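You operate a simulated robot arm through the tools that you are given. There is no shell and no other tool. Be economical: measure what you need, move in short steps, check, and stop when the job is done.

The job below is to be done with a simulated robot arm. You get a single attempt, and the scene is never put back.

## Task
Turn the wire speed dial to 12. Fetch the green tape and set it on the grey steel bench top. Fetch the red magnet and set it on the silver steel shim on the blue-legged bench top. Take the tabbed red tag on the blue-legged bench top and put it away on the top of the checking bench. Take the white tape and leave it on the red spacer. Pull the upper blue drawer open. Do these in any order. Set down upright: green tape, white tape.

It is judged by the outcome, as a careful person would: the job done as asked, and still so three seconds after it is handed in. It fails if anything else is knocked over, pushed out of place, dropped, spilled or broken.

## Robot
A 6-joint arm with a fingered hand on a trunk, on a base that drives. Base frame: it is fixed to the floor where the robot stands at the start and does not move with it; the origin is under the middle of the robot, x ahead of it, y to its left, z up. Lengths are in mm, angles in degrees, forces in N, time in s.
With the tool pointing down near the work surface it reaches from about 240 to 560 mm from the robot's upright axis, wherever it stands. Its first joint turns from -166.0 to 166.0 degrees. Places, roughly: green tape [-3000, 6000, 1000]; grey steel bench top [800, 7600, 900]; red magnet (3x3x3 cm) [-2900, 6400, 900]; red spacer (9x9x3 cm) [-2300, 6300, 900]; steel shim [-3250, 6250, 750]; tabbed red tag [-3500, 6250, 750]; top of the checking bench [-1200, 8900, 900]; upper blue drawer [-4600, 4900, 600]; white tape [-2500, 6750, 1000]; wire speed dial [700, 0, 1400]. Payload 3.1 kg.
The tool frame sits at the grasp point between the pads (the TCP): z along the fingers, y along the line on which they close. The tips reach 22 mm beyond it. The gripper opens to 132 mm. The gripper's body begins 60 mm behind the TCP. The gripper is a hand of 4 fingers: y runs from the thumb to the fingers, the wrist lies at [0, 0, -218] in the tool frame, and closing takes about 1.5 s.
Orientation is that of the tool frame in the base frame, as a unit quaternion [x, y, z, w]. With the fingers straight down and closing along the base's y, the tool's x points along the base's -x, its y along +y and its z along -z.

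## Interface
- The arm moves only by the tool servo_tool. Its argument "plan" is a list of rows, each a list of 3 entries, a list of its own where there are three numbers: the shift along the tool's x, y, z in units of 25 mm (1.0 is 25 mm), then the turn, a rotation vector about the tool's x, y, z in units of 6 degrees (1.0 is 6 degrees), then the closure, from 0 (fully open) to 1 (shut). In form: [[[tx, ty, tz], [wx, wy, wz], jaw], ...]. A call has 1 to 20 rows; each row shifts and turns the commanded pose from where the row before left it, along the tool's axes as they then stand. A call with a number of a shift or a turn outside -1 to 1 is refused whole. A row lasts 0.2 s, in which the tool goes at most 50 mm and 8.6 degrees; a call with a longer step from one row to the next is refused whole, and so is a gripper value outside its range. A pose out of reach is approached as far as the arm can. The call stops where the force on the tool passes 40 N (or 10 N more than at its start, if that is more) or the arm is blocked; 0.2 s more then pass. The fingers move at their own pace (about 153 mm/s each) and stop on an object; they squeeze with about 21 N. The grip force told is the motor's: it shows also when the fingers shut on nothing. Time passes only in rows, and 0.2 s behind the last, so rows that do not move let the fingers close. The reply holds the time, the measured pose of the TCP, the force on the tool along the base axes, the opening and the grip force, in the units named above and with some noise, with the torque about the TCP (base axes, N m) and any sound that the robot's microphone picked up.
- Cameras (640 x 400 px; columns grow to the right, rows downward): "scene" is now at [26.4, 114.8, 1526.8]; the picture's right is [-0.34, -0.94, 0.00], its down [-0.44, 0.16, -0.88] and it looks along [0.83, -0.30, -0.47] (base axes); focal length 294 px, centre (320, 200). "wrist" rides on the gripper at [53, -53, -84] in the tool frame; the picture's right is [0.71, 0.71, 0.00], its down [-0.53, 0.53, -0.67] and it looks along [-0.47, 0.47, 0.74] (tool axes); focal length 247 px, centre (320, 200). There is no depth. A picture from a camera that has moved, and an enlarged one, comes with that camera's place and axes in the base frame and with its lens.
- grab_frame(camera): a new picture of that camera. It takes no simulated time.
- slide_trunk(by): slides the trunk up (or, below 0, down) by that many mm; the arm and the scene camera ride with it, the base frame stays. It gives what a move gives, with no picture.
- roll_base(legs): drives the robot by 1 to 6 legs, each [ahead, left, turn to the left] in mm, mm and degrees, along the robot's own axes; the way and the turn of a leg run together, so that a leg with both is an arc; at most 1500 mm and 180 degrees a leg. The arm and the cameras ride along, it lands a little off, and it stops where it bumps. It gives what a move gives.
- hand_shape(shape): the hand has 4 fingers and takes this shape, open, in about a second: jaw (thumb against the fingers, like two jaws); tri (thumb and two fingers); tip (a fingertip pinch); poke (one finger out to press); point (the index stretched); flat (the hand flat); cup (the hand cupped); fist (a fist). The gripper value then closes the fingers along that shape, each until it touches; the sizes above hold for jaw. It gives what a move gives, with no picture.
- turn_head(pan, tilt): turns the head with the scene camera to pan (to the left, within 155 degrees either way) and tilt (down, from -29 to 69), counted from straight ahead of the robot. It gives what a move gives.
- inspect(camera, box): a new picture of the part [left, top, right, bottom] of that camera's present view, enlarged. It takes no simulated time.
- sign_off(): hands the job in; it is judged then, once.

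Work in short steps. Places have to be worked out from the pictures, the camera data and where the tool is seen: move nearer, look again, correct. Check each grasp and each placing, and mend what went wrong. You have 165 turns and 112 pictures in all, those below and enlarged ones among them. Open the gripper and draw the arm clear of the work before you hand the job in, unless the task says otherwise; then end with one line.

The tools are called by a JSON object that holds its "api" and its "payload". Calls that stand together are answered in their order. servo_tool: Moves the arm, as the interface text tells. Its arguments: {"type":"object","properties":{"plan":{"type":"array","items":{"type":"array"}}},"required":["plan"]} The other tools are called the same way: slide_trunk (by) slides the trunk up or down; hand_shape (shape) gives the hand a shape; roll_base (legs) drives the base; turn_head (pan, tilt) turns the head that bears the scene camera; grab_frame (camera) takes a picture; inspect (camera, box) takes an enlarged picture of a part of a camera's view; sign_off () hands the job in.

At the start:

```text
time_s: 0.0
tool_pos: [368.0, -123.0, 1150.3]
orientation: [0.0, 1.0, 0.001, 0.0]
ft_force: [0.0, 0.5, -0.8]
torque: [0.0, 0.04, -0.03]
finger_gap: 131.7
gripper_force: 0.0
shape: jaw
trunk travel left (down, up): [-175.0, 211.0]
robot x, y, heading: [1.3, 0.5, 0.0]
head pan, tilt: [-19.6, 27.9]
```

scene: 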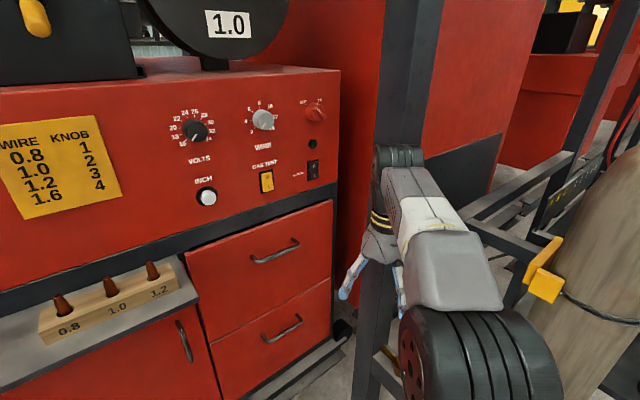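
wrist: 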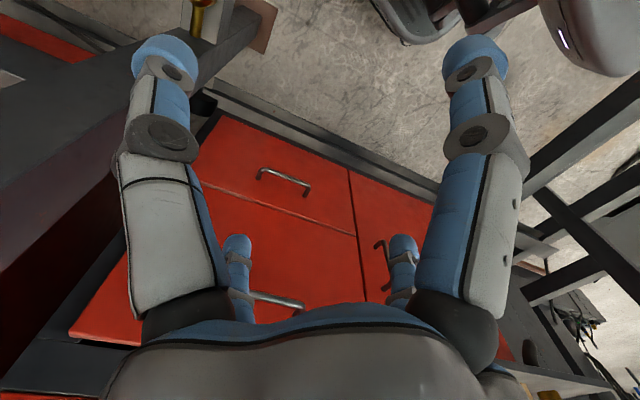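

The panel with the VOLTS and WIRE knobs is ahead. I enlarge it to read the dials.

{"api": "inspect", "payload": {"camera": "scene", "box": [160, 90, 340, 220]}}

```text
3.08 times, centred on (250, 155) of scene
camera zoom: at [26.4, 114.8, 1526.8], right [-0.34, -0.94, 0.0], down [-0.44, 0.16, -0.88], along [0.83, -0.3, -0.47], focal length 905 px, centre (535, 338)
```

zoom: 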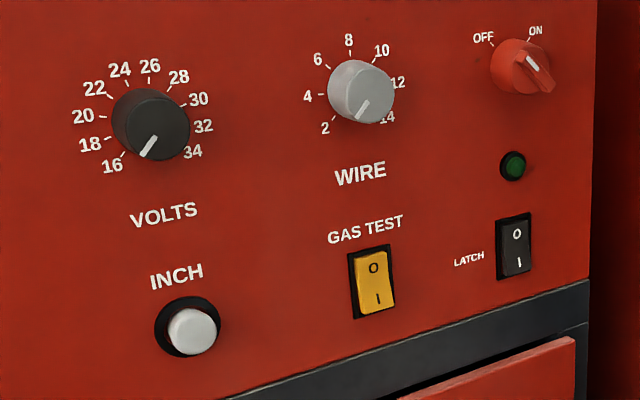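

The WIRE knob is the light grey one, pointer near 2; it lies near [700, 5, 1373] if the panel is at x≈700. I swing the tool to point forward, staying well back from the panel.

{"api": "servo_tool", "payload": {"plan": [[[0, 1, 0], [0, 0, 0], 0], [[0, 1, 0], [0, 0, 0], 0], [[0, 1, 0], [0, 0, 0], 0], [[0, 1, 0], [0, 0, 0], 0], [[0, 1, 0], [0, 0, 0], 0], [[-0.85, 0, -0.3], [0, -1, 0], 0], [[-0.85, 0, -0.3], [0, -1, 0], 0], [[-0.85, 0, -0.3], [0, -1, 0], 0], [[-0.85, 0, -0.3], [0, -1, 0], 0], [[-0.85, 0, -0.3], [0, -1, 0], 0], [[-0.85, 0, -0.3], [0, -1, 0], 0], [[-0.85, 0, -0.3], [0, -1, 0], 0], [[-0.85, 0, -0.3], [0, -1, 0], 0], [[-0.85, 0, -0.3], [0, -1, 0], 0], [[-0.85, 0, -0.3], [0, -1, 0], 0], [[-0.85, 0, -0.3], [0, -1, 0], 0], [[-0.85, 0, -0.3], [0, -1, 0], 0], [[-0.85, 0, -0.3], [0, -1, 0], 0], [[-0.85, 0, -0.3], [0, -1, 0], 0], [[-0.85, 0, -0.3], [0, -1, 0], 0]]}}

{"api": "grab_frame", "payload": {"camera": "wrist"}}

{"api": "grab_frame", "payload": {"camera": "scene"}}

```text
time_s: 4.2
tool_pos: [513.2, 2.8, 1416.9]
orientation: [0.0, 0.706, -0.001, 0.708]
ft_force: [0.1, 0.2, -0.1]
torque: [-0.02, -0.07, -0.04]
finger_gap: 131.8
gripper_force: 0.1
shape: jaw
trunk travel left (down, up): [-175.0, 211.0]
robot x, y, heading: [0.1, 0.6, -0.2]
head pan, tilt: [-19.6, 27.9]
```

```text
108 pictures are left
camera wrist: at [429.7, -50.1, 1363.7], right [0.0, 0.71, -0.71], down [-0.67, 0.53, 0.52], along [0.74, 0.47, 0.47], focal length 247 px, centre (320, 200)
```

wrist: 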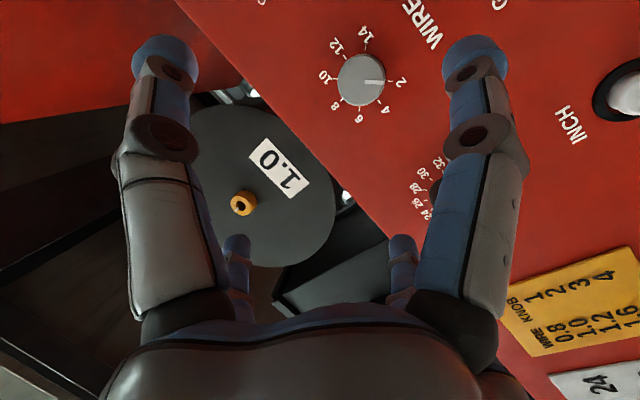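

```text
107 pictures are left
camera scene: at [26.1, 114.8, 1526.8], right [-0.34, -0.94, 0.0], down [-0.44, 0.16, -0.88], along [0.83, -0.3, -0.47], focal length 294 px, centre (320, 200)
```

scene: 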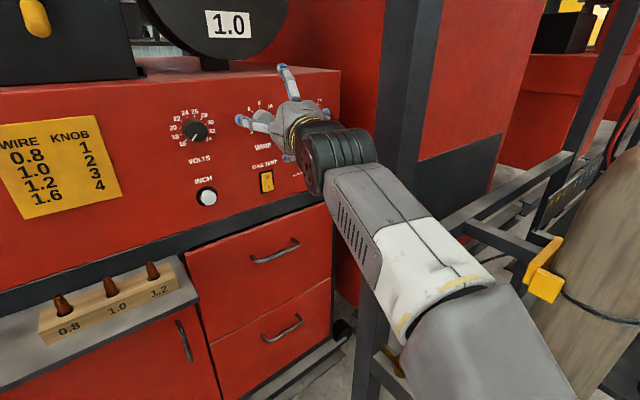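

Triangulated from both views, the knob face is near (639, 15, 1385). The panel's lines say it is yawed about 18°, facing a bit to the robot's right. I yaw the tool to match and line up on the knob axis.

{"api": "servo_tool", "payload": {"plan": [[[0, 0, 0], [-1, 0, 0], 0], [[0, 0, 0], [-1, 0, 0], 0], [[0, 0, 0], [-1, 0, 0], 0], [[0.64, -0.57, 0.5], [0, 0, 0], 0], [[0.64, -0.57, 0.5], [0, 0, 0], 0]]}}

{"api": "grab_frame", "payload": {"camera": "wrist"}}

```text
time_s: 5.4
tool_pos: [545.6, -17.6, 1384.9]
orientation: [-0.111, 0.698, 0.111, 0.699]
ft_force: [0.6, 0.2, 0.3]
torque: [-0.02, -0.01, -0.01]
finger_gap: 131.9
gripper_force: 0.0
shape: jaw
trunk travel left (down, up): [-175.0, 211.0]
robot x, y, heading: [0.1, -2.7, -0.2]
head pan, tilt: [-19.6, 27.9]
```

```text
106 pictures are left
camera wrist: at [483.1, -93.3, 1331.2], right [-0.22, 0.67, -0.71], down [-0.8, 0.29, 0.53], along [0.56, 0.68, 0.47], focal length 247 px, centre (320, 200)
```

wrist: 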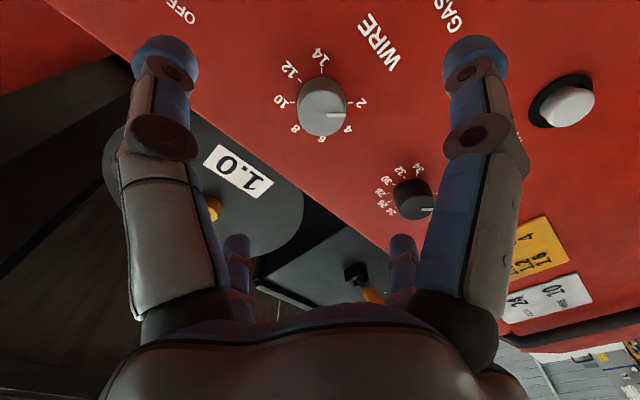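

The knob lies almost exactly on the tool axis, its face about 98 mm ahead, panel about 120 mm. I pre-roll the hand by -108° so that a single grip can do the 225° clockwise turn from 2 to 12.

{"api": "servo_tool", "payload": {"plan": [[[0, 0, 0], [0, 0, -1], 0.3], [[0, 0, 0], [0, 0, -1], 0.3], [[0, 0, 0], [0, 0, -1], 0.3], [[0, 0, 0], [0, 0, -1], 0.3], [[0, 0, 0], [0, 0, -1], 0.3], [[0, 0, 0], [0, 0, -1], 0.3], [[0, 0, 0], [0, 0, -1], 0.3], [[0, 0, 0], [0, 0, -1], 0.3], [[0, 0, 0], [0, 0, -1], 0.3], [[0, 0, 0], [0, 0, -1], 0.3], [[0, 0, 0], [0, 0, -1], 0.3], [[0, 0, 0], [0, 0, -1], 0.3], [[0, 0, 0], [0, 0, -1], 0.3], [[0, 0, 0], [0, 0, -1], 0.3], [[0, 0, 0], [0, 0, -1], 0.3], [[0, 0, 0], [0, 0, -1], 0.3], [[0, 0, 0], [0, 0, -1], 0.3], [[0, 0, 0], [0, 0, -1], 0.3]]}}

{"api": "grab_frame", "payload": {"camera": "wrist"}}

```text
time_s: 9.2
tool_pos: [516.0, 239.8, 1473.7]
orientation: [0.614, -0.341, 0.506, -0.5]
ft_force: [0.1, 0.5, 0.1]
torque: [-0.01, 0.0, -0.02]
finger_gap: 92.5
gripper_force: 0.0
shape: jaw
out of reach, approached as far as the arm can: row 2, 3, 4, 5, 6, 7, 8, 10, 11, 12, 13, 14, 15, 16, 17, 18
trunk travel left (down, up): [-175.0, 211.0]
robot x, y, heading: [3.8, -0.8, 0.1]
head pan, tilt: [-19.6, 27.9]
```

```text
105 pictures are left
camera wrist: at [444.9, 183.8, 1539.0], right [0.24, -0.84, -0.48], down [-0.73, 0.17, -0.66], along [0.64, 0.51, -0.58], focal length 247 px, centre (320, 200)
```

wrist: 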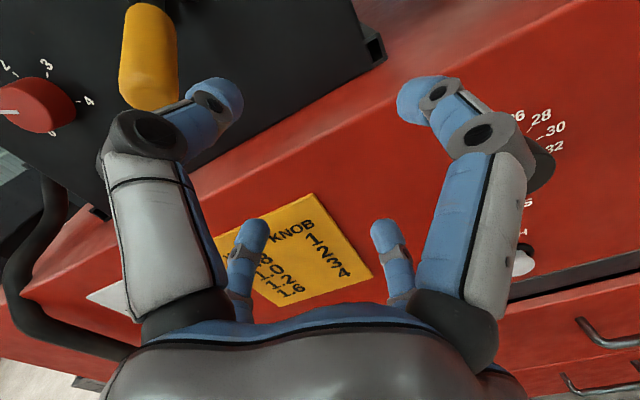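

The orientation was reached but the position drifted: this roll direction runs into the wrist limit right away, so the other direction should have room. I back off and roll back to the earlier orientation.

{"api": "servo_tool", "payload": {"plan": [[[0, 0, -1], [0, 0, 0], 0.3], [[0, 0, -1], [0, 0, 0], 0.3], [[0, 0, -1], [0, 0, 1], 0.3], [[0, 0, 0], [0, 0, 1], 0.3], [[0, 0, 0], [0, 0, 1], 0.3], [[0, 0, 0], [0, 0, 1], 0.3], [[0, 0, 0], [0, 0, 1], 0.3], [[0, 0, 0], [0, 0, 1], 0.3]]}}

```text
time_s: 11.0
tool_pos: [444.8, 218.7, 1473.7]
orientation: [-0.48, 0.516, -0.325, 0.631]
ft_force: [-0.3, 0.0, -0.4]
torque: [0.01, -0.03, 0.02]
finger_gap: 92.9
gripper_force: 0.1
shape: jaw
trunk travel left (down, up): [-175.0, 211.0]
robot x, y, heading: [-1.0, 2.1, 0.1]
head pan, tilt: [-19.6, 27.9]
```

Now the arm follows. I finish the roll back and then travel toward the pre-grasp position.

{"api": "servo_tool", "payload": {"plan": [[[0, 0, 0], [0, 0, 1], 0.3], [[0, 0, 0], [0, 0, 1], 0.3], [[0, 0, 0], [0, 0, 1], 0.3], [[0, 0, 0], [0, 0, 1], 0.3], [[0, 0, 0], [0, 0, 1], 0.3], [[0, 0, 0], [0, 0, 1], 0.3], [[0, 0, 0], [0, 0, 1], 0.3], [[0, 0, 0], [0, 0, 1], 0.3], [[0, 0, 0], [0, 0, 1], 0.3], [[0, 0, 0], [0, 0, 1], 0.3], [[0, 0, 0], [0, 0, 1], 0.3], [[0, 0, 0], [0, 0, 0.7], 0.3], [[0.4, -1, 0], [0, 0, 0], 0.3], [[0.4, -1, 0], [0, 0, 0], 0.3], [[0.4, -1, 0], [0, 0, 0], 0.3], [[0.4, -1, 0], [0, 0, 0], 0.3], [[0.4, -1, 0], [0, 0, 0], 0.3], [[0.4, -1, 0], [0, 0, 0], 0.3], [[0.4, -1, 0], [0, 0, 0], 0.3], [[0.4, -1, 0], [0, 0, 0], 0.3]]}}

```text
time_s: 15.2
tool_pos: [500.4, 25.8, 1393.3]
orientation: [-0.097, 0.698, 0.097, 0.703]
ft_force: [0.3, -0.4, 1.1]
torque: [-0.02, 0.03, 0.0]
finger_gap: 92.6
gripper_force: 0.1
shape: jaw
trunk travel left (down, up): [-175.0, 211.0]
robot x, y, heading: [2.5, -0.1, -0.1]
head pan, tilt: [-19.6, 27.9]
```

Close to the pre-grasp pose. I finish lining up and test the positive roll in free space first.

{"api": "servo_tool", "payload": {"plan": [[[0.18, -1, 0.4], [-0.4, 0, 0], 0.4], [[0.18, -1, 0.4], [0, 0, 0], 0.4], [[0, -0.2, 0.4], [0, 0, 0], 0.4], [[0, 0, 0], [0, 0, 1], 0.4], [[0, 0, 0], [0, 0, 1], 0.4], [[0, 0, 0], [0, 0, 1], 0.4], [[0, 0, 0], [0, 0, 1], 0.4], [[0, 0, 0], [0, 0, 1], 0.4], [[0, 0, 0], [0, 0, 1], 0.4], [[0, 0, 0], [0, 0, 1], 0.4], [[0, 0, 0], [0, 0, 1], 0.4], [[0, 0, 0], [0, 0, 1], 0.4], [[0, 0, 0], [0, 0, 1], 0.4]]}}

```text
time_s: 18.0
tool_pos: [544.9, -16.9, 1384.8]
orientation: [0.253, 0.658, 0.447, 0.551]
ft_force: [-1.1, -0.6, 0.1]
torque: [0.01, 0.03, 0.05]
finger_gap: 79.5
gripper_force: 0.1
shape: jaw
trunk travel left (down, up): [-175.0, 211.0]
robot x, y, heading: [-2.6, -5.3, 0.0]
head pan, tilt: [-19.6, 27.9]
```

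Positive roll works to 60°. I keep testing.

{"api": "servo_tool", "payload": {"plan": [[[0, 0, 0], [0, 0, 1], 0.4], [[0, 0, 0], [0, 0, 1], 0.4], [[0, 0, 0], [0, 0, 1], 0.4], [[0, 0, 0], [0, 0, 1], 0.4], [[0, 0, 0], [0, 0, 1], 0.4], [[0, 0, 0], [0, 0, 1], 0.4], [[0, 0, 0], [0, 0, 1], 0.4], [[0, 0, 0], [0, 0, 1], 0.4], [[0, 0, 0], [0, 0, 1], 0.4], [[0, 0, 0], [0, 0, 1], 0.4], [[0, 0, 0], [0, 0, 1], 0.4], [[0, 0, 0], [0, 0, 1], 0.4], [[0, 0, 0], [0, 0, 1], 0.4], [[0, 0, 0], [0, 0, 1], 0.4], [[0, 0, 0], [0, 0, 1], 0.4], [[0, 0, 0], [0, 0, 1], 0.4], [[0, 0, 0], [0, 0, 1], 0.4], [[0, 0, 0], [0, 0, 1], 0.4], [[0, 0, 0], [0, 0, 1], 0.4], [[0, 0, 0], [0, 0, 1], 0.4]]}}

```text
time_s: 22.2
tool_pos: [543.9, -16.7, 1384.1]
orientation: [0.695, 0.11, 0.702, -0.112]
ft_force: [-0.8, -0.1, 0.1]
torque: [0.0, -0.02, -0.01]
finger_gap: 79.9
gripper_force: 0.0
shape: jaw
trunk travel left (down, up): [-175.0, 211.0]
robot x, y, heading: [0.9, 1.0, -0.1]
head pan, tilt: [-19.6, 27.9]
```

180° works too; I test the rest to 228°.

{"api": "servo_tool", "payload": {"plan": [[[0, 0, 0], [0, 0, 1], 0.4], [[0, 0, 0], [0, 0, 1], 0.4], [[0, 0, 0], [0, 0, 1], 0.4], [[0, 0, 0], [0, 0, 1], 0.4], [[0, 0, 0], [0, 0, 1], 0.4], [[0, 0, 0], [0, 0, 1], 0.4], [[0, 0, 0], [0, 0, 1], 0.4], [[0, 0, 0], [0, 0, 1], 0.4]]}}

{"api": "grab_frame", "payload": {"camera": "wrist"}}

```text
time_s: 24.0
tool_pos: [544.3, -15.7, 1385.4]
orientation: [0.681, -0.182, 0.595, -0.386]
ft_force: [-0.3, 0.3, 0.0]
torque: [0.01, -0.01, 0.0]
finger_gap: 80.0
gripper_force: 0.0
shape: jaw
trunk travel left (down, up): [-175.0, 211.0]
robot x, y, heading: [-0.2, 0.4, -0.1]
head pan, tilt: [-19.6, 27.9]
```

```text
104 pictures are left
camera wrist: at [465.6, -45.4, 1459.3], right [0.31, -0.95, -0.05], down [-0.64, -0.17, -0.75], along [0.7, 0.27, -0.66], focal length 247 px, centre (320, 200)
```

wrist: 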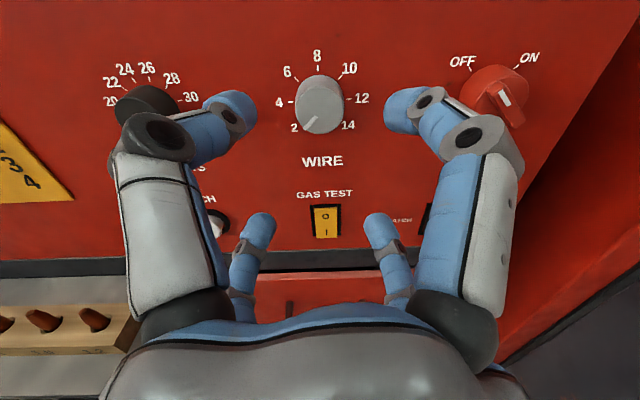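

Clear view: the knob sits on the axis, pointer at 2, with 4 and 12 level, so 45° per step and 225° to go. I roll back to 0.

{"api": "servo_tool", "payload": {"plan": [[[0, 0, 0], [0, 0, -1], 0.4], [[0, 0, 0], [0, 0, -1], 0.4], [[0, 0, 0], [0, 0, -1], 0.4], [[0, 0, 0], [0, 0, -1], 0.4], [[0, 0, 0], [0, 0, -1], 0.4], [[0, 0, 0], [0, 0, -1], 0.4], [[0, 0, 0], [0, 0, -1], 0.4], [[0, 0, 0], [0, 0, -1], 0.4], [[0, 0, 0], [0, 0, -1], 0.4], [[0, 0, 0], [0, 0, -1], 0.4], [[0, 0, 0], [0, 0, -1], 0.4], [[0, 0, 0], [0, 0, -1], 0.4], [[0, 0, 0], [0, 0, -1], 0.4], [[0, 0, 0], [0, 0, -1], 0.4], [[0, 0, 0], [0, 0, -1], 0.4], [[0, 0, 0], [0, 0, -1], 0.4], [[0, 0, 0], [0, 0, -1], 0.4], [[0, 0, 0], [0, 0, -1], 0.4], [[0, 0, 0], [0, 0, -1], 0.4], [[0, 0, 0], [0, 0, -1], 0.4]]}}

{"api": "servo_tool", "payload": {"plan": [[[0, 0, 0], [0, 0, -1], 0.4], [[0, 0, 0], [0, 0, -1], 0.4], [[0, 0, 0], [0, 0, -1], 0.4], [[0, 0, 0], [0, 0, -1], 0.4], [[0, 0, 0], [0, 0, -1], 0.4], [[0, 0, 0], [0, 0, -1], 0.4], [[0, 0, 0], [0, 0, -1], 0.4], [[0, 0, 0], [0, 0, -1], 0.4], [[0, 0, 0], [0, 0, -1], 0.4], [[0, 0, 0], [0, 0, -1], 0.4], [[0, 0, 0], [0, 0, -1], 0.4], [[0, 0, 0], [0, 0, -1], 0.4], [[0, 0, 0], [0, 0, -1], 0.4], [[0, 0, 0], [0, 0, -1], 0.4], [[0, 0, 0], [0, 0, -1], 0.4], [[0, 0, 0], [0, 0, -1], 0.4], [[0, 0, 0], [0, 0, -1], 0.4], [[0, 0, 0.8], [0, 0, 0], 0.4], [[0, 0, 0.8], [0, 0, 0], 0.4]]}}

{"api": "grab_frame", "payload": {"camera": "wrist"}}

```text
time_s: 28.2
tool_pos: [544.8, -18.0, 1384.5]
orientation: [0.496, 0.499, 0.633, 0.323]
ft_force: [-0.5, 0.4, -0.4]
torque: [0.0, -0.01, 0.01]
finger_gap: 79.5
gripper_force: 0.1
shape: jaw
trunk travel left (down, up): [-175.0, 211.0]
robot x, y, heading: [2.0, 1.3, 0.4]
head pan, tilt: [-19.6, 27.9]
```

```text
time_s: 32.2
tool_pos: [584.3, -2.3, 1384.9]
orientation: [-0.075, 0.7, 0.147, 0.694]
ft_force: [0.0, -0.1, 0.7]
torque: [-0.01, -0.01, -0.03]
finger_gap: 79.8
gripper_force: 0.0
shape: jaw
trunk travel left (down, up): [-175.0, 211.0]
robot x, y, heading: [1.2, 0.9, 0.2]
head pan, tilt: [-19.6, 27.9]
```

```text
103 pictures are left
camera wrist: at [518.9, -73.8, 1326.7], right [-0.24, 0.74, -0.63], down [-0.79, 0.24, 0.57], along [0.57, 0.63, 0.52], focal length 247 px, centre (320, 200)
```

wrist: 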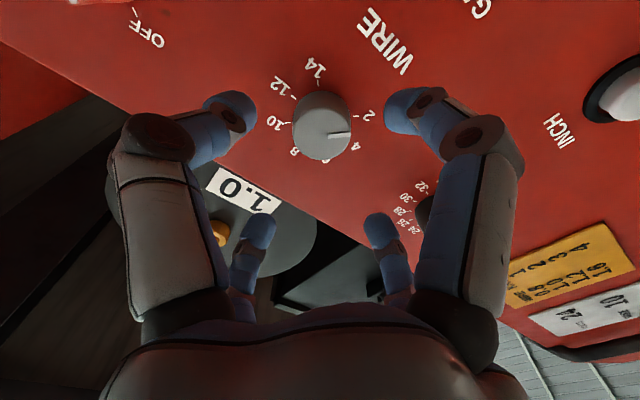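

Centred on the knob; face about 56 mm ahead of the TCP. I advance 50 mm and close.

{"api": "servo_tool", "payload": {"plan": [[[0, 0, 0.5], [0, 0, 0], 0.4], [[0, 0, 0.5], [0, 0, 0], 0.4], [[0, 0, 0.5], [0, 0, 0], 0.4], [[0, 0, 0.5], [0, 0, 0], 0.4], [[0, 0, 0], [0, 0, 0], 1], [[0, 0, 0], [0, 0, 0], 1], [[0, 0, 0], [0, 0, 0], 1], [[0, 0, 0], [0, 0, 0], 1], [[0, 0, 0], [0, 0, 0], 1], [[0, 0, 0], [0, 0, 0], 1]]}}

{"api": "grab_frame", "payload": {"camera": "wrist"}}

```text
time_s: 34.4
tool_pos: [630.3, 11.3, 1385.4]
orientation: [-0.075, 0.701, 0.148, 0.694]
ft_force: [1.9, -2.0, -1.1]
torque: [0.09, 0.05, -0.01]
finger_gap: 31.2
gripper_force: 20.9
shape: jaw
trunk travel left (down, up): [-175.0, 211.0]
robot x, y, heading: [-0.8, 0.5, 0.3]
head pan, tilt: [-19.6, 27.9]
```

```text
102 pictures are left
camera wrist: at [566.3, -58.1, 1326.0], right [-0.24, 0.74, -0.63], down [-0.78, 0.24, 0.57], along [0.57, 0.63, 0.52], focal length 247 px, centre (320, 200)
```

wrist: 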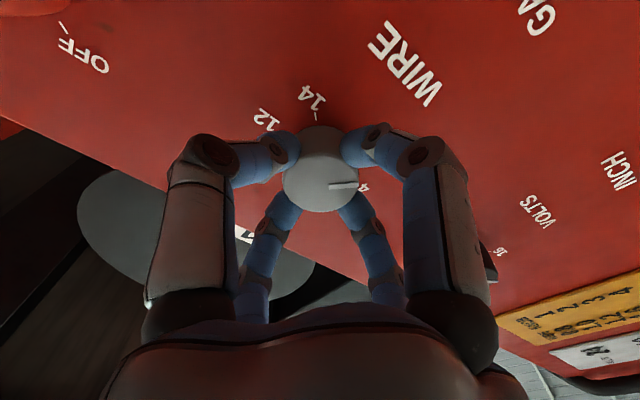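

Gripped (31 mm). I turn clockwise 114° first and check.

{"api": "servo_tool", "payload": {"plan": [[[0, 0, 0], [0, 0, 1], 1], [[0, 0, 0], [0, 0, 1], 1], [[0, 0, 0], [0, 0, 1], 1], [[0, 0, 0], [0, 0, 1], 1], [[0, 0, 0], [0, 0, 1], 1], [[0, 0, 0], [0, 0, 1], 1], [[0, 0, 0], [0, 0, 1], 1], [[0, 0, 0], [0, 0, 1], 1], [[0, 0, 0], [0, 0, 1], 1], [[0, 0, 0], [0, 0, 1], 1], [[0, 0, 0], [0, 0, 1], 1], [[0, 0, 0], [0, 0, 1], 1], [[0, 0, 0], [0, 0, 1], 1], [[0, 0, 0], [0, 0, 1], 1], [[0, 0, 0], [0, 0, 1], 1], [[0, 0, 0], [0, 0, 1], 1], [[0, 0, 0], [0, 0, 1], 1], [[0, 0, 0], [0, 0, 1], 1], [[0, 0, 0], [0, 0, 1], 1]]}}

{"api": "grab_frame", "payload": {"camera": "wrist"}}

```text
time_s: 38.4
tool_pos: [631.2, 12.0, 1385.6]
orientation: [0.547, 0.444, 0.663, 0.253]
ft_force: [-1.8, 1.5, -6.6]
torque: [-0.02, 0.18, 0.01]
finger_gap: 30.7
gripper_force: 20.8
shape: jaw
trunk travel left (down, up): [-175.0, 211.0]
robot x, y, heading: [-2.5, 4.5, 0.1]
head pan, tilt: [-19.6, 27.9]
```

```text
101 pictures are left
camera wrist: at [528.8, 56.1, 1365.1], right [-0.09, 0.24, 0.97], down [-0.41, -0.89, 0.19], along [0.91, -0.38, 0.18], focal length 247 px, centre (320, 200)
```

wrist: 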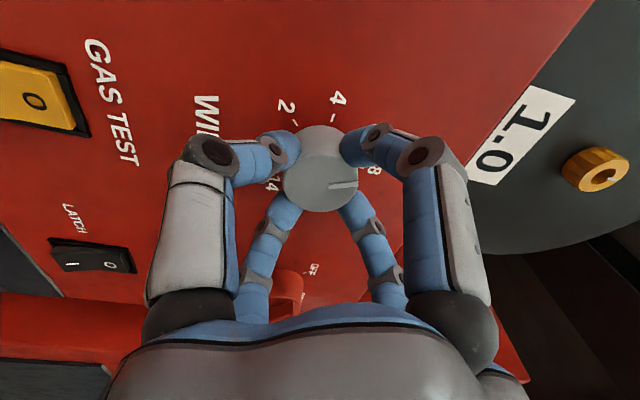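

The knob turns with the hand. I turn the remaining 111°.

{"api": "servo_tool", "payload": {"plan": [[[0, 0, 0], [0, 0, 1], 1], [[0, 0, 0], [0, 0, 1], 1], [[0, 0, 0], [0, 0, 1], 1], [[0, 0, 0], [0, 0, 1], 1], [[0, 0, 0], [0, 0, 1], 1], [[0, 0, 0], [0, 0, 1], 1], [[0, 0, 0], [0, 0, 1], 1], [[0, 0, 0], [0, 0, 1], 1], [[0, 0, 0], [0, 0, 1], 1], [[0, 0, 0], [0, 0, 1], 1], [[0, 0, 0], [0, 0, 1], 1], [[0, 0, 0], [0, 0, 1], 1], [[0, 0, 0], [0, 0, 1], 1], [[0, 0, 0], [0, 0, 1], 1], [[0, 0, 0], [0, 0, 1], 1], [[0, 0, 0], [0, 0, 1], 1], [[0, 0, 0], [0, 0, 1], 1], [[0, 0, 0], [0, 0, 1], 1], [[0, 0, 0], [0, 0, 0.5], 1], [[0, 0, 0], [0, 0, 0], 1]]}}

{"api": "grab_frame", "payload": {"camera": "wrist"}}

```text
time_s: 42.6
tool_pos: [630.1, 12.2, 1386.0]
orientation: [0.676, -0.2, 0.584, -0.403]
ft_force: [0.3, 2.6, -4.5]
torque: [-0.01, 0.1, 0.09]
finger_gap: 31.1
gripper_force: 20.9
shape: jaw
trunk travel left (down, up): [-175.0, 211.0]
robot x, y, heading: [0.6, 1.7, -0.0]
head pan, tilt: [-19.6, 27.9]
```

```text
100 pictures are left
camera wrist: at [553.1, -20.5, 1459.5], right [0.31, -0.94, -0.1], down [-0.65, -0.13, -0.74], along [0.69, 0.3, -0.66], focal length 247 px, centre (320, 200)
```

wrist: 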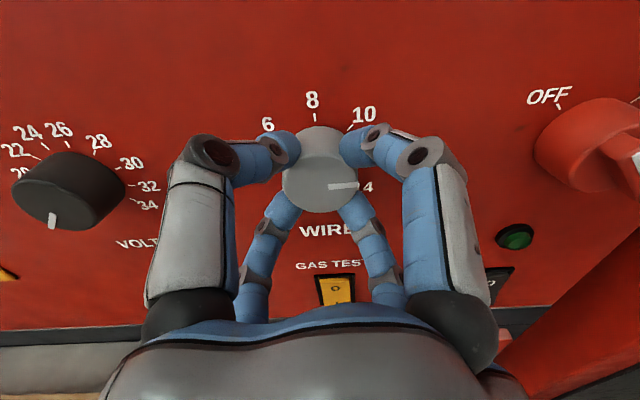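

The pointer looks right, close to 12. I release, back off and look.

{"api": "servo_tool", "payload": {"plan": [[[0, 0, 0], [0, 0, 0], 0.4], [[0, 0, 0], [0, 0, 0], 0.4], [[0, 0, 0], [0, 0, 0], 0.4], [[0, 0, -0.8], [0, 0, 0], 0.4], [[0, 0, -0.8], [0, 0, 0], 0.4], [[0, 0, -0.8], [0, 0, 0], 0.4]]}}

{"api": "inspect", "payload": {"camera": "wrist", "box": [240, 40, 400, 160]}}

```text
time_s: 44.0
tool_pos: [572.8, -7.2, 1386.0]
orientation: [0.675, -0.198, 0.586, -0.403]
ft_force: [-0.1, -0.1, 0.6]
torque: [0.01, 0.01, 0.02]
finger_gap: 78.3
gripper_force: 0.0
shape: jaw
trunk travel left (down, up): [-175.0, 211.0]
robot x, y, heading: [1.7, -0.8, -0.2]
head pan, tilt: [-19.6, 27.9]
```

```text
3.33 times, centred on (320, 100) of wrist
camera zoom: at [494.0, -40.1, 1459.6], right [0.31, -0.94, -0.1], down [-0.65, -0.13, -0.75], along [0.69, 0.3, -0.66], focal length 823 px, centre (320, 533)
```

zoom: 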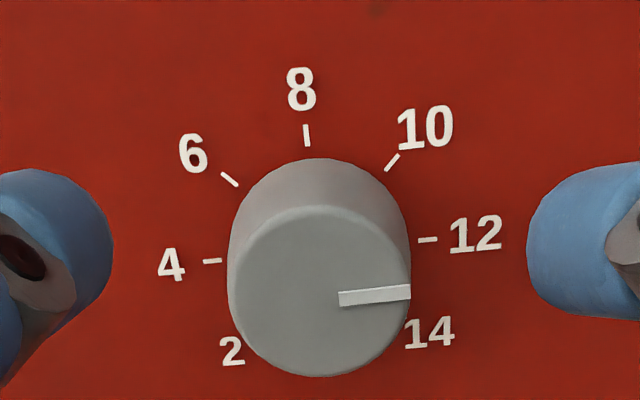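

The pointer lies parallel to the 4–12 tick line, right on 12: dial done. I retract and unroll the wrist.

{"api": "servo_tool", "payload": {"plan": [[[0, 0, -1], [0, 0, 0], 0.2], [[0, 0, -1], [0, 0, 0], 0.2], [[0, 0, -1], [0, 0, -1], 0.2], [[0, 0, 0], [0, 0, -1], 0.2], [[0, 0, 0], [0, 0, -1], 0.2], [[0, 0, 0], [0, 0, -1], 0.2], [[0, 0, 0], [0, 0, -1], 0.2], [[0, 0, 0], [0, 0, -1], 0.2], [[0, 0, 0], [0, 0, -1], 0.2], [[0, 0, 0], [0, 0, -1], 0.2], [[0, 0, 0], [0, 0, -1], 0.2], [[0, 0, 0], [0, 0, -1], 0.2], [[0, 0, 0], [0, 0, -1], 0.2], [[0, 0, 0], [0, 0, -1], 0.2], [[0, 0, 0], [0, 0, -1], 0.2], [[0, 0, 0], [0, 0, -1], 0.2], [[0, 0, 0], [0, 0, -1], 0.2], [[0, 0, 0], [0, 0, -1], 0.2], [[0, 0, 0], [0, 0, -1], 0.2], [[0, 0, 0], [0, 0, -1], 0.2]]}}

{"api": "servo_tool", "payload": {"plan": [[[0, 0, 0], [0, 0, -1], 0.2], [[0, 0, 0], [0, 0, -1], 0.2], [[0, 0, 0], [0, 0, -1], 0.2], [[0, 0, 0], [0, 0, -1], 0.2], [[0, 0, 0], [0, 0, -1], 0.2], [[0, 0, 0], [0, 0, -1], 0.2], [[0, 0, 0], [0, 0, -1], 0.2], [[0, 0, 0], [0, 0, -1], 0.2], [[0, 0, 0], [0, 0, -1], 0.2], [[0, 0, 0], [0, 0, -1], 0.2], [[0, 0, 0], [0, 0, -1], 0.2], [[0, 0, 0], [0, 0, -1], 0.2], [[0, 0, 0], [0, 0, -1], 0.2], [[0, 0, 0], [0, 0, -1], 0.2], [[0, 0, 0], [0, 0, -1], 0.2], [[0, 0, 0], [0, 0, -1], 0.2], [[0, 0, 0], [0, 0, -1], 0.2]]}}

{"api": "turn_head", "payload": {"pan": 90, "tilt": 15}}

{"api": "grab_frame", "payload": {"camera": "scene"}}

{"api": "turn_head", "payload": {"pan": 150, "tilt": 15}}

{"api": "grab_frame", "payload": {"camera": "scene"}}

```text
time_s: 48.2
tool_pos: [502.1, -31.0, 1384.1]
orientation: [0.558, 0.43, 0.669, 0.237]
ft_force: [-0.1, 0.1, -0.1]
torque: [-0.01, -0.02, 0.0]
finger_gap: 105.2
gripper_force: 0.2
shape: jaw
trunk travel left (down, up): [-175.0, 211.0]
robot x, y, heading: [-0.1, -0.6, 0.2]
head pan, tilt: [-19.6, 27.9]
```

```text
time_s: 51.8
tool_pos: [502.5, -30.1, 1383.7]
orientation: [0.016, 0.704, 0.237, 0.669]
ft_force: [0.3, 0.7, 0.2]
torque: [0.01, -0.01, -0.02]
finger_gap: 105.6
gripper_force: 0.1
shape: jaw
trunk travel left (down, up): [-175.0, 211.0]
robot x, y, heading: [-4.1, -0.1, -0.1]
head pan, tilt: [-19.6, 27.9]
```

```text
time_s: 53.7
tool_pos: [502.8, -30.0, 1384.3]
orientation: [0.017, 0.704, 0.239, 0.669]
ft_force: [0.8, 0.1, -0.5]
torque: [-0.04, 0.01, 0.03]
finger_gap: 105.5
gripper_force: 0.1
shape: jaw
trunk travel left (down, up): [-175.0, 211.0]
robot x, y, heading: [0.9, 2.4, 0.0]
head pan, tilt: [90.0, 15.0]
```

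```text
98 pictures are left
camera scene: at [-59.5, 238.9, 1547.8], right [1.0, 0.0, 0.0], down [0.0, -0.26, -0.97], along [0.0, 0.97, -0.26], focal length 294 px, centre (320, 200)
```

scene: 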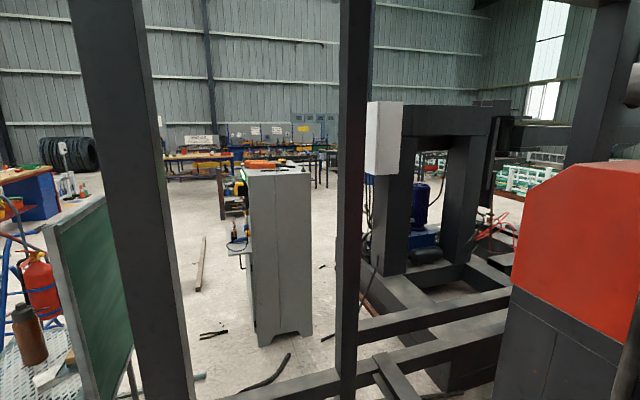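

```text
time_s: 55.0
tool_pos: [502.3, -31.7, 1384.2]
orientation: [0.018, 0.704, 0.237, 0.669]
ft_force: [0.2, 0.0, 0.7]
torque: [0.04, 0.04, 0.01]
finger_gap: 105.5
gripper_force: 0.0
shape: jaw
trunk travel left (down, up): [-175.0, 211.0]
robot x, y, heading: [-2.3, -0.8, -0.1]
head pan, tilt: [150.0, 15.0]
```

```text
97 pictures are left
camera scene: at [-140.4, 192.2, 1547.8], right [0.5, 0.87, 0.0], down [0.22, -0.13, -0.97], along [-0.84, 0.48, -0.26], focal length 294 px, centre (320, 200)
```

scene: 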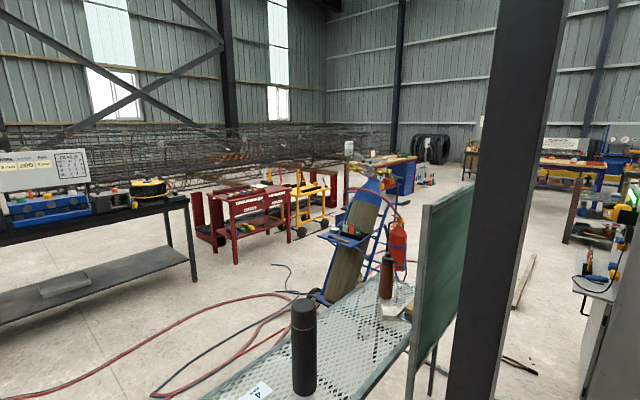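

I need a route out of this booth; I look behind and down on both sides.

{"api": "turn_head", "payload": {"pan": 155, "tilt": 45}}

{"api": "grab_frame", "payload": {"camera": "scene"}}

{"api": "turn_head", "payload": {"pan": -150, "tilt": 30}}

{"api": "grab_frame", "payload": {"camera": "scene"}}

```text
time_s: 55.9
tool_pos: [501.3, -31.2, 1383.5]
orientation: [0.018, 0.704, 0.237, 0.669]
ft_force: [0.3, -0.2, -0.2]
torque: [0.02, 0.01, -0.04]
finger_gap: 105.3
gripper_force: 0.0
shape: jaw
trunk travel left (down, up): [-175.0, 211.0]
robot x, y, heading: [-1.7, 0.5, 0.1]
head pan, tilt: [154.7, 45.0]
```

```text
96 pictures are left
camera scene: at [-133.1, 180.2, 1501.0], right [0.43, 0.9, 0.0], down [0.64, -0.3, -0.71], along [-0.64, 0.3, -0.71], focal length 294 px, centre (320, 200)
```

scene: 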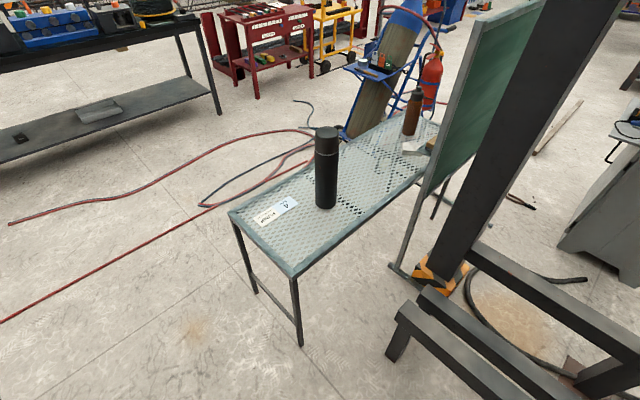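

```text
time_s: 60.1
tool_pos: [502.2, -30.6, 1383.7]
orientation: [0.018, 0.704, 0.238, 0.669]
ft_force: [0.4, 0.4, 0.5]
torque: [0.01, -0.01, 0.0]
finger_gap: 105.3
gripper_force: 0.1
shape: jaw
trunk travel left (down, up): [-175.0, 211.0]
robot x, y, heading: [-0.6, 0.7, 0.1]
head pan, tilt: [-150.0, 30.0]
```

```text
95 pictures are left
camera scene: at [-137.8, 100.2, 1523.6], right [-0.5, 0.87, 0.0], down [0.43, 0.25, -0.87], along [-0.75, -0.43, -0.5], focal length 294 px, centre (320, 200)
```

scene: 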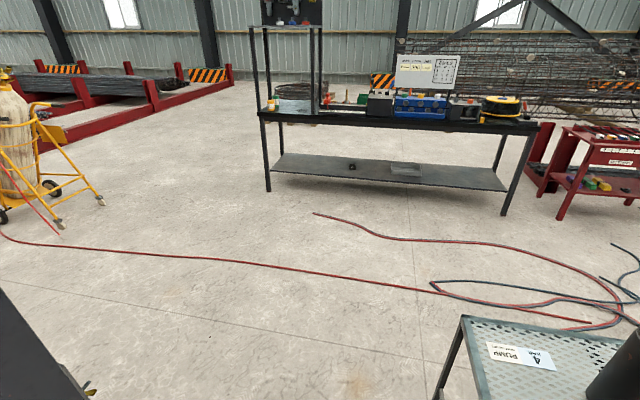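

Behind is free floor; the exit runs between the mesh bench and the black bench, then north between the cylinder cart and the red cart. First I fold the tool back down for travel.

{"api": "servo_tool", "payload": {"plan": [[[0, 0, -0.5], [0, 0, -1], 0.2], [[0, 0, -0.5], [0, 0, -1], 0.2], [[0, 0, -0.5], [0, 0, -1], 0.2], [[0, 0, 0], [0, 0, -0.5], 0.2], [[0, 0, 0], [1, 0, 0], 0.2], [[0, 0, 0], [1, 0, 0], 0.2], [[0, 0, 0], [1, 0, 0], 0.2], [[0.85, 0, 0.3], [0, 1, 0], 0.2], [[0.85, 0, 0.3], [0, 1, 0], 0.2], [[0.85, 0, 0.3], [0, 1, 0], 0.2], [[0.85, 0, 0.3], [0, 1, 0], 0.2], [[0.85, 0, 0.3], [0, 1, 0], 0.2], [[0.85, 0, 0.3], [0, 1, 0], 0.2], [[0.85, 0, 0.3], [0, 1, 0], 0.2], [[0.85, 0, 0.3], [0, 1, 0], 0.2], [[0.85, 0, 0.3], [0, 1, 0], 0.2], [[0.85, 0, 0.2], [0, 1, 0], 0.2], [[0.85, 0, 0.1], [0, 1, 0], 0.2], [[0.85, 0, 0], [0, 1, 0], 0.2], [[0.85, 0, 0], [0, 1, 0], 0.2]]}}

{"api": "servo_tool", "payload": {"plan": [[[0.6, 0, 0], [0, 1, 0], 0.2], [[0.6, 0, 0], [0, 1, 0], 0.2]]}}

```text
time_s: 64.3
tool_pos: [383.5, -40.5, 1144.7]
orientation: [-0.001, 0.994, 0.001, 0.108]
ft_force: [0.0, 0.2, 0.1]
torque: [-0.01, 0.0, 0.01]
finger_gap: 105.3
gripper_force: 0.0
shape: jaw
trunk travel left (down, up): [-175.0, 211.0]
robot x, y, heading: [-4.8, 1.0, -0.1]
head pan, tilt: [-150.0, 30.0]
```

```text
time_s: 64.9
tool_pos: [352.9, -41.4, 1140.0]
orientation: [-0.001, 1.0, 0.001, 0.003]
ft_force: [-0.2, -0.5, 0.6]
torque: [-0.03, 0.02, 0.01]
finger_gap: 105.4
gripper_force: 0.0
shape: jaw
trunk travel left (down, up): [-175.0, 211.0]
robot x, y, heading: [1.9, 0.7, 0.0]
head pan, tilt: [-150.0, 30.0]
```

Arm folded. I slide right, then reverse out past the mesh bench.

{"api": "roll_base", "payload": {"legs": [[-150, -350, 0], [-1450, 0, 0]]}}

{"api": "turn_head", "payload": {"pan": 120, "tilt": 20}}

{"api": "grab_frame", "payload": {"camera": "scene"}}

```text
time_s: 66.6
tool_pos: [393.9, -28.0, 1140.1]
orientation: [-0.185, 0.983, 0.004, 0.004]
ft_force: [-0.4, -1.1, 0.1]
torque: [0.0, 0.04, 0.0]
finger_gap: 105.4
gripper_force: 0.0
shape: jaw
trunk travel left (down, up): [-175.0, 211.0]
robot x, y, heading: [46.6, -109.4, 21.3]
head pan, tilt: [-150.0, 30.0]
stopped in leg 1: the robot was blocked; the commanded pose is now the measured one
```

```text
time_s: 70.3
tool_pos: [391.7, -25.2, 1140.4]
orientation: [-0.185, 0.983, 0.001, 0.004]
ft_force: [0.5, -0.6, 0.1]
torque: [-0.02, -0.01, -0.01]
finger_gap: 105.5
gripper_force: 0.1
shape: jaw
trunk travel left (down, up): [-175.0, 211.0]
robot x, y, heading: [51.1, -113.4, 21.3]
head pan, tilt: [120.0, 20.0]
```

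```text
94 pictures are left
camera scene: at [-133.4, 59.7, 1539.6], right [0.63, 0.78, 0.0], down [0.27, -0.21, -0.94], along [-0.73, 0.59, -0.34], focal length 294 px, centre (320, 200)
```

scene: 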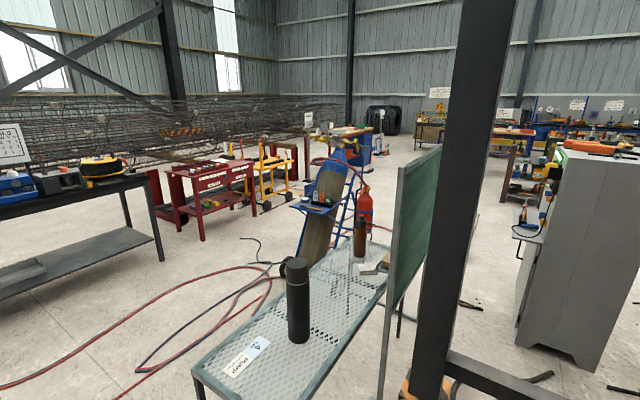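

The robot bumped something on its right and swung. I look to the right and down.

{"api": "turn_head", "payload": {"pan": -90, "tilt": 50}}

{"api": "grab_frame", "payload": {"camera": "scene"}}

```text
time_s: 73.4
tool_pos: [391.2, -26.0, 1140.4]
orientation: [-0.185, 0.983, 0.002, 0.004]
ft_force: [-0.1, -0.3, 0.5]
torque: [0.0, 0.04, 0.0]
finger_gap: 105.5
gripper_force: 0.1
shape: jaw
trunk travel left (down, up): [-175.0, 211.0]
robot x, y, heading: [45.5, -108.2, 20.9]
head pan, tilt: [-90.0, 50.0]
```

```text
93 pictures are left
camera scene: at [-33.2, -70.6, 1494.0], right [-0.93, -0.36, 0.0], down [-0.28, 0.71, -0.64], along [0.23, -0.6, -0.77], focal length 294 px, centre (320, 200)
```

scene: 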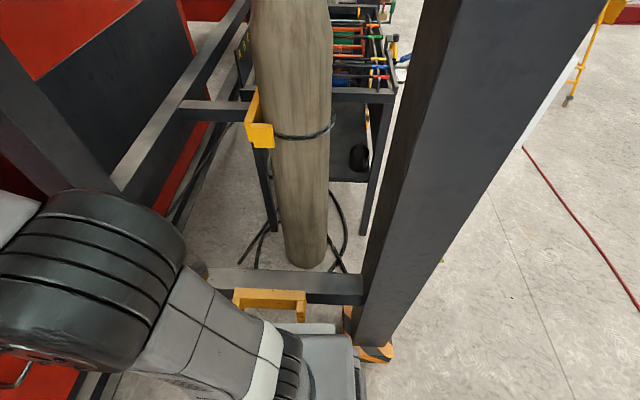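

It is only the fixed column of the frame at about (-64, -453); nothing movable touched. I step off it, straighten, back up in the middle, then go diagonally right-rear.

{"api": "roll_base", "payload": {"legs": [[0, 90, 0], [0, 0, -21], [-270, -15, 0], [-350, -280, 0]]}}

```text
time_s: 79.4
tool_pos: [-250.7, -369.2, 1139.9]
orientation: [-0.001, 1.0, 0.001, 0.004]
ft_force: [-0.3, -1.0, -0.9]
torque: [-0.01, 0.01, 0.0]
finger_gap: 105.4
gripper_force: 0.0
shape: jaw
trunk travel left (down, up): [-175.0, 211.0]
robot x, y, heading: [-601.7, -324.4, -0.4]
head pan, tilt: [-90.0, 50.0]
```

Clear of the column. I reverse on to about (-2600, -350) and turn left to face +y, then look ahead.

{"api": "roll_base", "payload": {"legs": [[-1400, 0, 0], [-600, 0, 0], [0, 0, 90]]}}

{"api": "turn_head", "payload": {"pan": 0, "tilt": 25}}

{"api": "grab_frame", "payload": {"camera": "scene"}}

```text
time_s: 89.0
tool_pos: [-2167.8, -355.0, 1141.8]
orientation: [-0.009, 1.0, 0.0, 0.004]
ft_force: [-0.6, 0.3, -0.1]
torque: [-0.01, 0.03, -0.01]
finger_gap: 105.5
gripper_force: 0.0
shape: jaw
trunk travel left (down, up): [-175.0, 211.0]
robot x, y, heading: [-2522.5, -318.7, 0.8]
head pan, tilt: [-90.0, 50.0]
stopped in leg 2: the robot was blocked; the commanded pose is now the measured one
```

```text
time_s: 90.6
tool_pos: [-2168.5, -355.3, 1141.4]
orientation: [-0.009, 1.0, 0.001, 0.006]
ft_force: [0.6, 0.0, 0.4]
torque: [0.0, 0.03, 0.01]
finger_gap: 105.4
gripper_force: 0.1
shape: jaw
trunk travel left (down, up): [-175.0, 211.0]
robot x, y, heading: [-2523.6, -318.2, 1.1]
head pan, tilt: [0.0, 25.0]
```

```text
92 pictures are left
camera scene: at [-2492.0, -172.8, 1531.5], right [0.01, -1.0, 0.0], down [-0.42, -0.01, -0.91], along [0.91, 0.01, -0.42], focal length 294 px, centre (320, 200)
```

scene: 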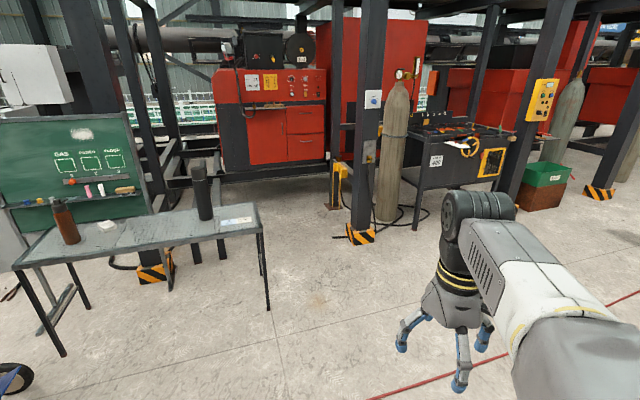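

Bumped the black bench behind. I move off 80 mm and look back to make sure nothing shifted.

{"api": "roll_base", "payload": {"legs": [[120, 0, 0]]}}

{"api": "turn_head", "payload": {"pan": 150, "tilt": 35}}

{"api": "grab_frame", "payload": {"camera": "scene"}}

```text
time_s: 91.8
tool_pos: [-2047.7, -355.2, 1141.1]
orientation: [-0.008, 1.0, 0.001, 0.005]
ft_force: [-0.5, 1.4, -0.1]
torque: [-0.03, 0.02, 0.0]
finger_gap: 105.4
gripper_force: 0.0
shape: jaw
trunk travel left (down, up): [-175.0, 211.0]
robot x, y, heading: [-2401.9, -314.0, 0.6]
head pan, tilt: [0.0, 25.0]
```

```text
time_s: 94.2
tool_pos: [-2049.7, -354.8, 1141.6]
orientation: [-0.009, 1.0, 0.001, 0.005]
ft_force: [0.2, 0.1, -0.5]
torque: [-0.01, 0.03, -0.01]
finger_gap: 105.4
gripper_force: 0.1
shape: jaw
trunk travel left (down, up): [-175.0, 211.0]
robot x, y, heading: [-2403.3, -314.8, 0.5]
head pan, tilt: [150.0, 35.0]
```

```text
91 pictures are left
camera scene: at [-2540.3, -129.3, 1515.8], right [0.49, 0.87, 0.0], down [0.5, -0.28, -0.82], along [-0.71, 0.4, -0.57], focal length 294 px, centre (320, 200)
```

scene: 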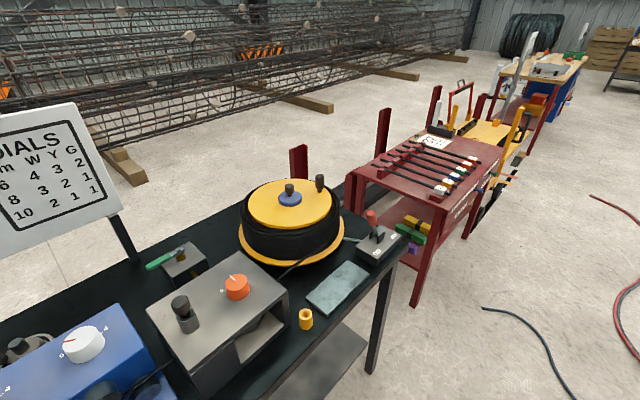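

Everything on the bench is in place. I turn to face +y and drive north along x ≈ -2600, between the cylinder cart and red cart.

{"api": "roll_base", "payload": {"legs": [[0, 0, 90], [900, 150, 0]]}}

{"api": "turn_head", "payload": {"pan": 0, "tilt": 22}}

{"api": "grab_frame", "payload": {"camera": "scene"}}

```text
time_s: 102.8
tool_pos: [-2526.9, 935.5, 1140.8]
orientation: [0.712, -0.702, -0.003, -0.003]
ft_force: [0.9, 0.7, -0.8]
torque: [0.01, -0.04, -0.01]
finger_gap: 105.1
gripper_force: 0.0
shape: jaw
trunk travel left (down, up): [-175.0, 211.0]
robot x, y, heading: [-2564.0, 582.2, 90.8]
head pan, tilt: [150.0, 35.0]
```

```text
time_s: 105.2
tool_pos: [-2526.4, 935.5, 1140.7]
orientation: [0.712, -0.702, -0.005, -0.003]
ft_force: [-0.6, 0.5, 0.4]
torque: [-0.01, 0.03, 0.03]
finger_gap: 105.4
gripper_force: 0.0
shape: jaw
trunk travel left (down, up): [-175.0, 211.0]
robot x, y, heading: [-2560.3, 583.9, 90.8]
head pan, tilt: [0.0, 22.0]
```

```text
90 pictures are left
camera scene: at [-2712.2, 611.6, 1536.4], right [1.0, 0.01, 0.0], down [0.0, -0.37, -0.93], along [-0.01, 0.93, -0.37], focal length 294 px, centre (320, 200)
```

scene: 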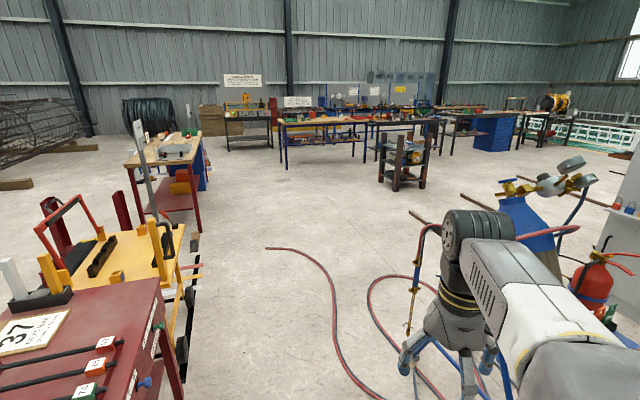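

The area ahead is open. I enlarge the far benches to identify them.

{"api": "inspect", "payload": {"camera": "scene", "box": [190, 60, 550, 200]}}

```text
1.78 times, centred on (370, 130) of scene
camera zoom: at [-2712.2, 611.6, 1536.4], right [1.0, 0.01, 0.0], down [0.0, -0.37, -0.93], along [-0.01, 0.93, -0.37], focal length 523 px, centre (231, 324)
```

zoom: 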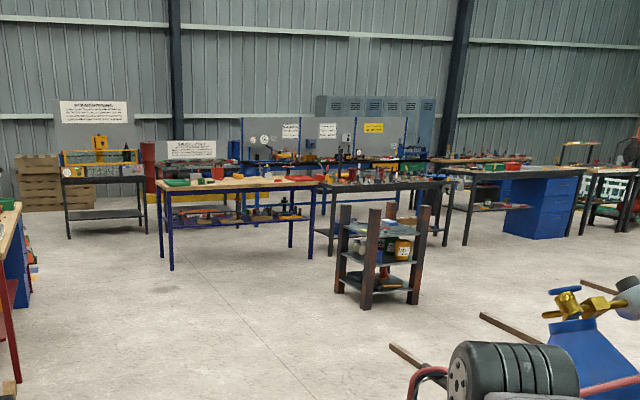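

The blue-legged bench spans roughly (-3400, 6040) to (-1870, 6460). I drive toward it.

{"api": "roll_base", "payload": {"legs": [[1500, 0, 0], [1500, 100, 0], [1200, 200, 0]]}}

{"api": "turn_head", "payload": {"pan": 0, "tilt": 25}}

{"api": "grab_frame", "payload": {"camera": "scene"}}

```text
refused: leg 2 is longer than a leg can be; nothing moved
```

```text
time_s: 105.8
tool_pos: [-2526.4, 935.6, 1140.9]
orientation: [0.711, -0.703, -0.004, -0.003]
ft_force: [-1.7, 0.9, -1.0]
torque: [0.0, 0.0, 0.0]
finger_gap: 105.0
gripper_force: 0.1
shape: jaw
trunk travel left (down, up): [-175.0, 211.0]
robot x, y, heading: [-2563.5, 582.3, 90.6]
head pan, tilt: [0.0, 25.0]
```

```text
88 pictures are left
camera scene: at [-2712.1, 610.9, 1531.5], right [1.0, 0.01, 0.0], down [0.01, -0.42, -0.91], along [-0.01, 0.91, -0.42], focal length 294 px, centre (320, 200)
```

scene: 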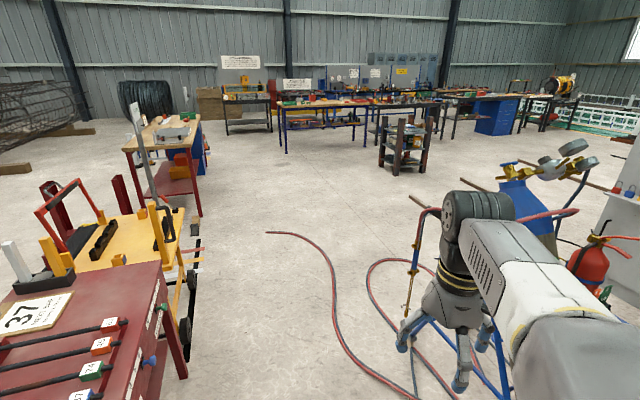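

A leg was too long; I resend with shorter ones.

{"api": "roll_base", "payload": {"legs": [[1490, 0, 0], [1480, 100, 0], [1200, 150, 0]]}}

{"api": "grab_frame", "payload": {"camera": "scene"}}

```text
time_s: 125.9
tool_pos: [-2858.6, 5100.7, 1142.2]
orientation: [0.716, -0.698, -0.005, -0.003]
ft_force: [-0.2, 0.9, 0.2]
torque: [0.03, -0.01, -0.03]
finger_gap: 105.4
gripper_force: 0.3
shape: jaw
trunk travel left (down, up): [-175.0, 211.0]
robot x, y, heading: [-2893.4, 4746.0, 91.4]
head pan, tilt: [0.0, 25.0]
```

```text
87 pictures are left
camera scene: at [-3041.0, 4773.6, 1531.5], right [1.0, 0.02, 0.0], down [0.01, -0.42, -0.91], along [-0.02, 0.91, -0.42], focal length 294 px, centre (320, 200)
```

scene: 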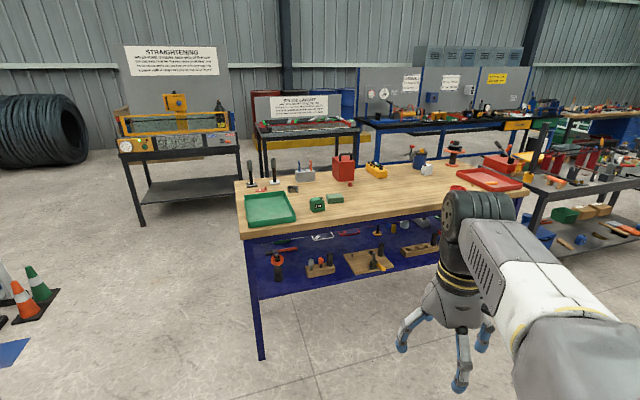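

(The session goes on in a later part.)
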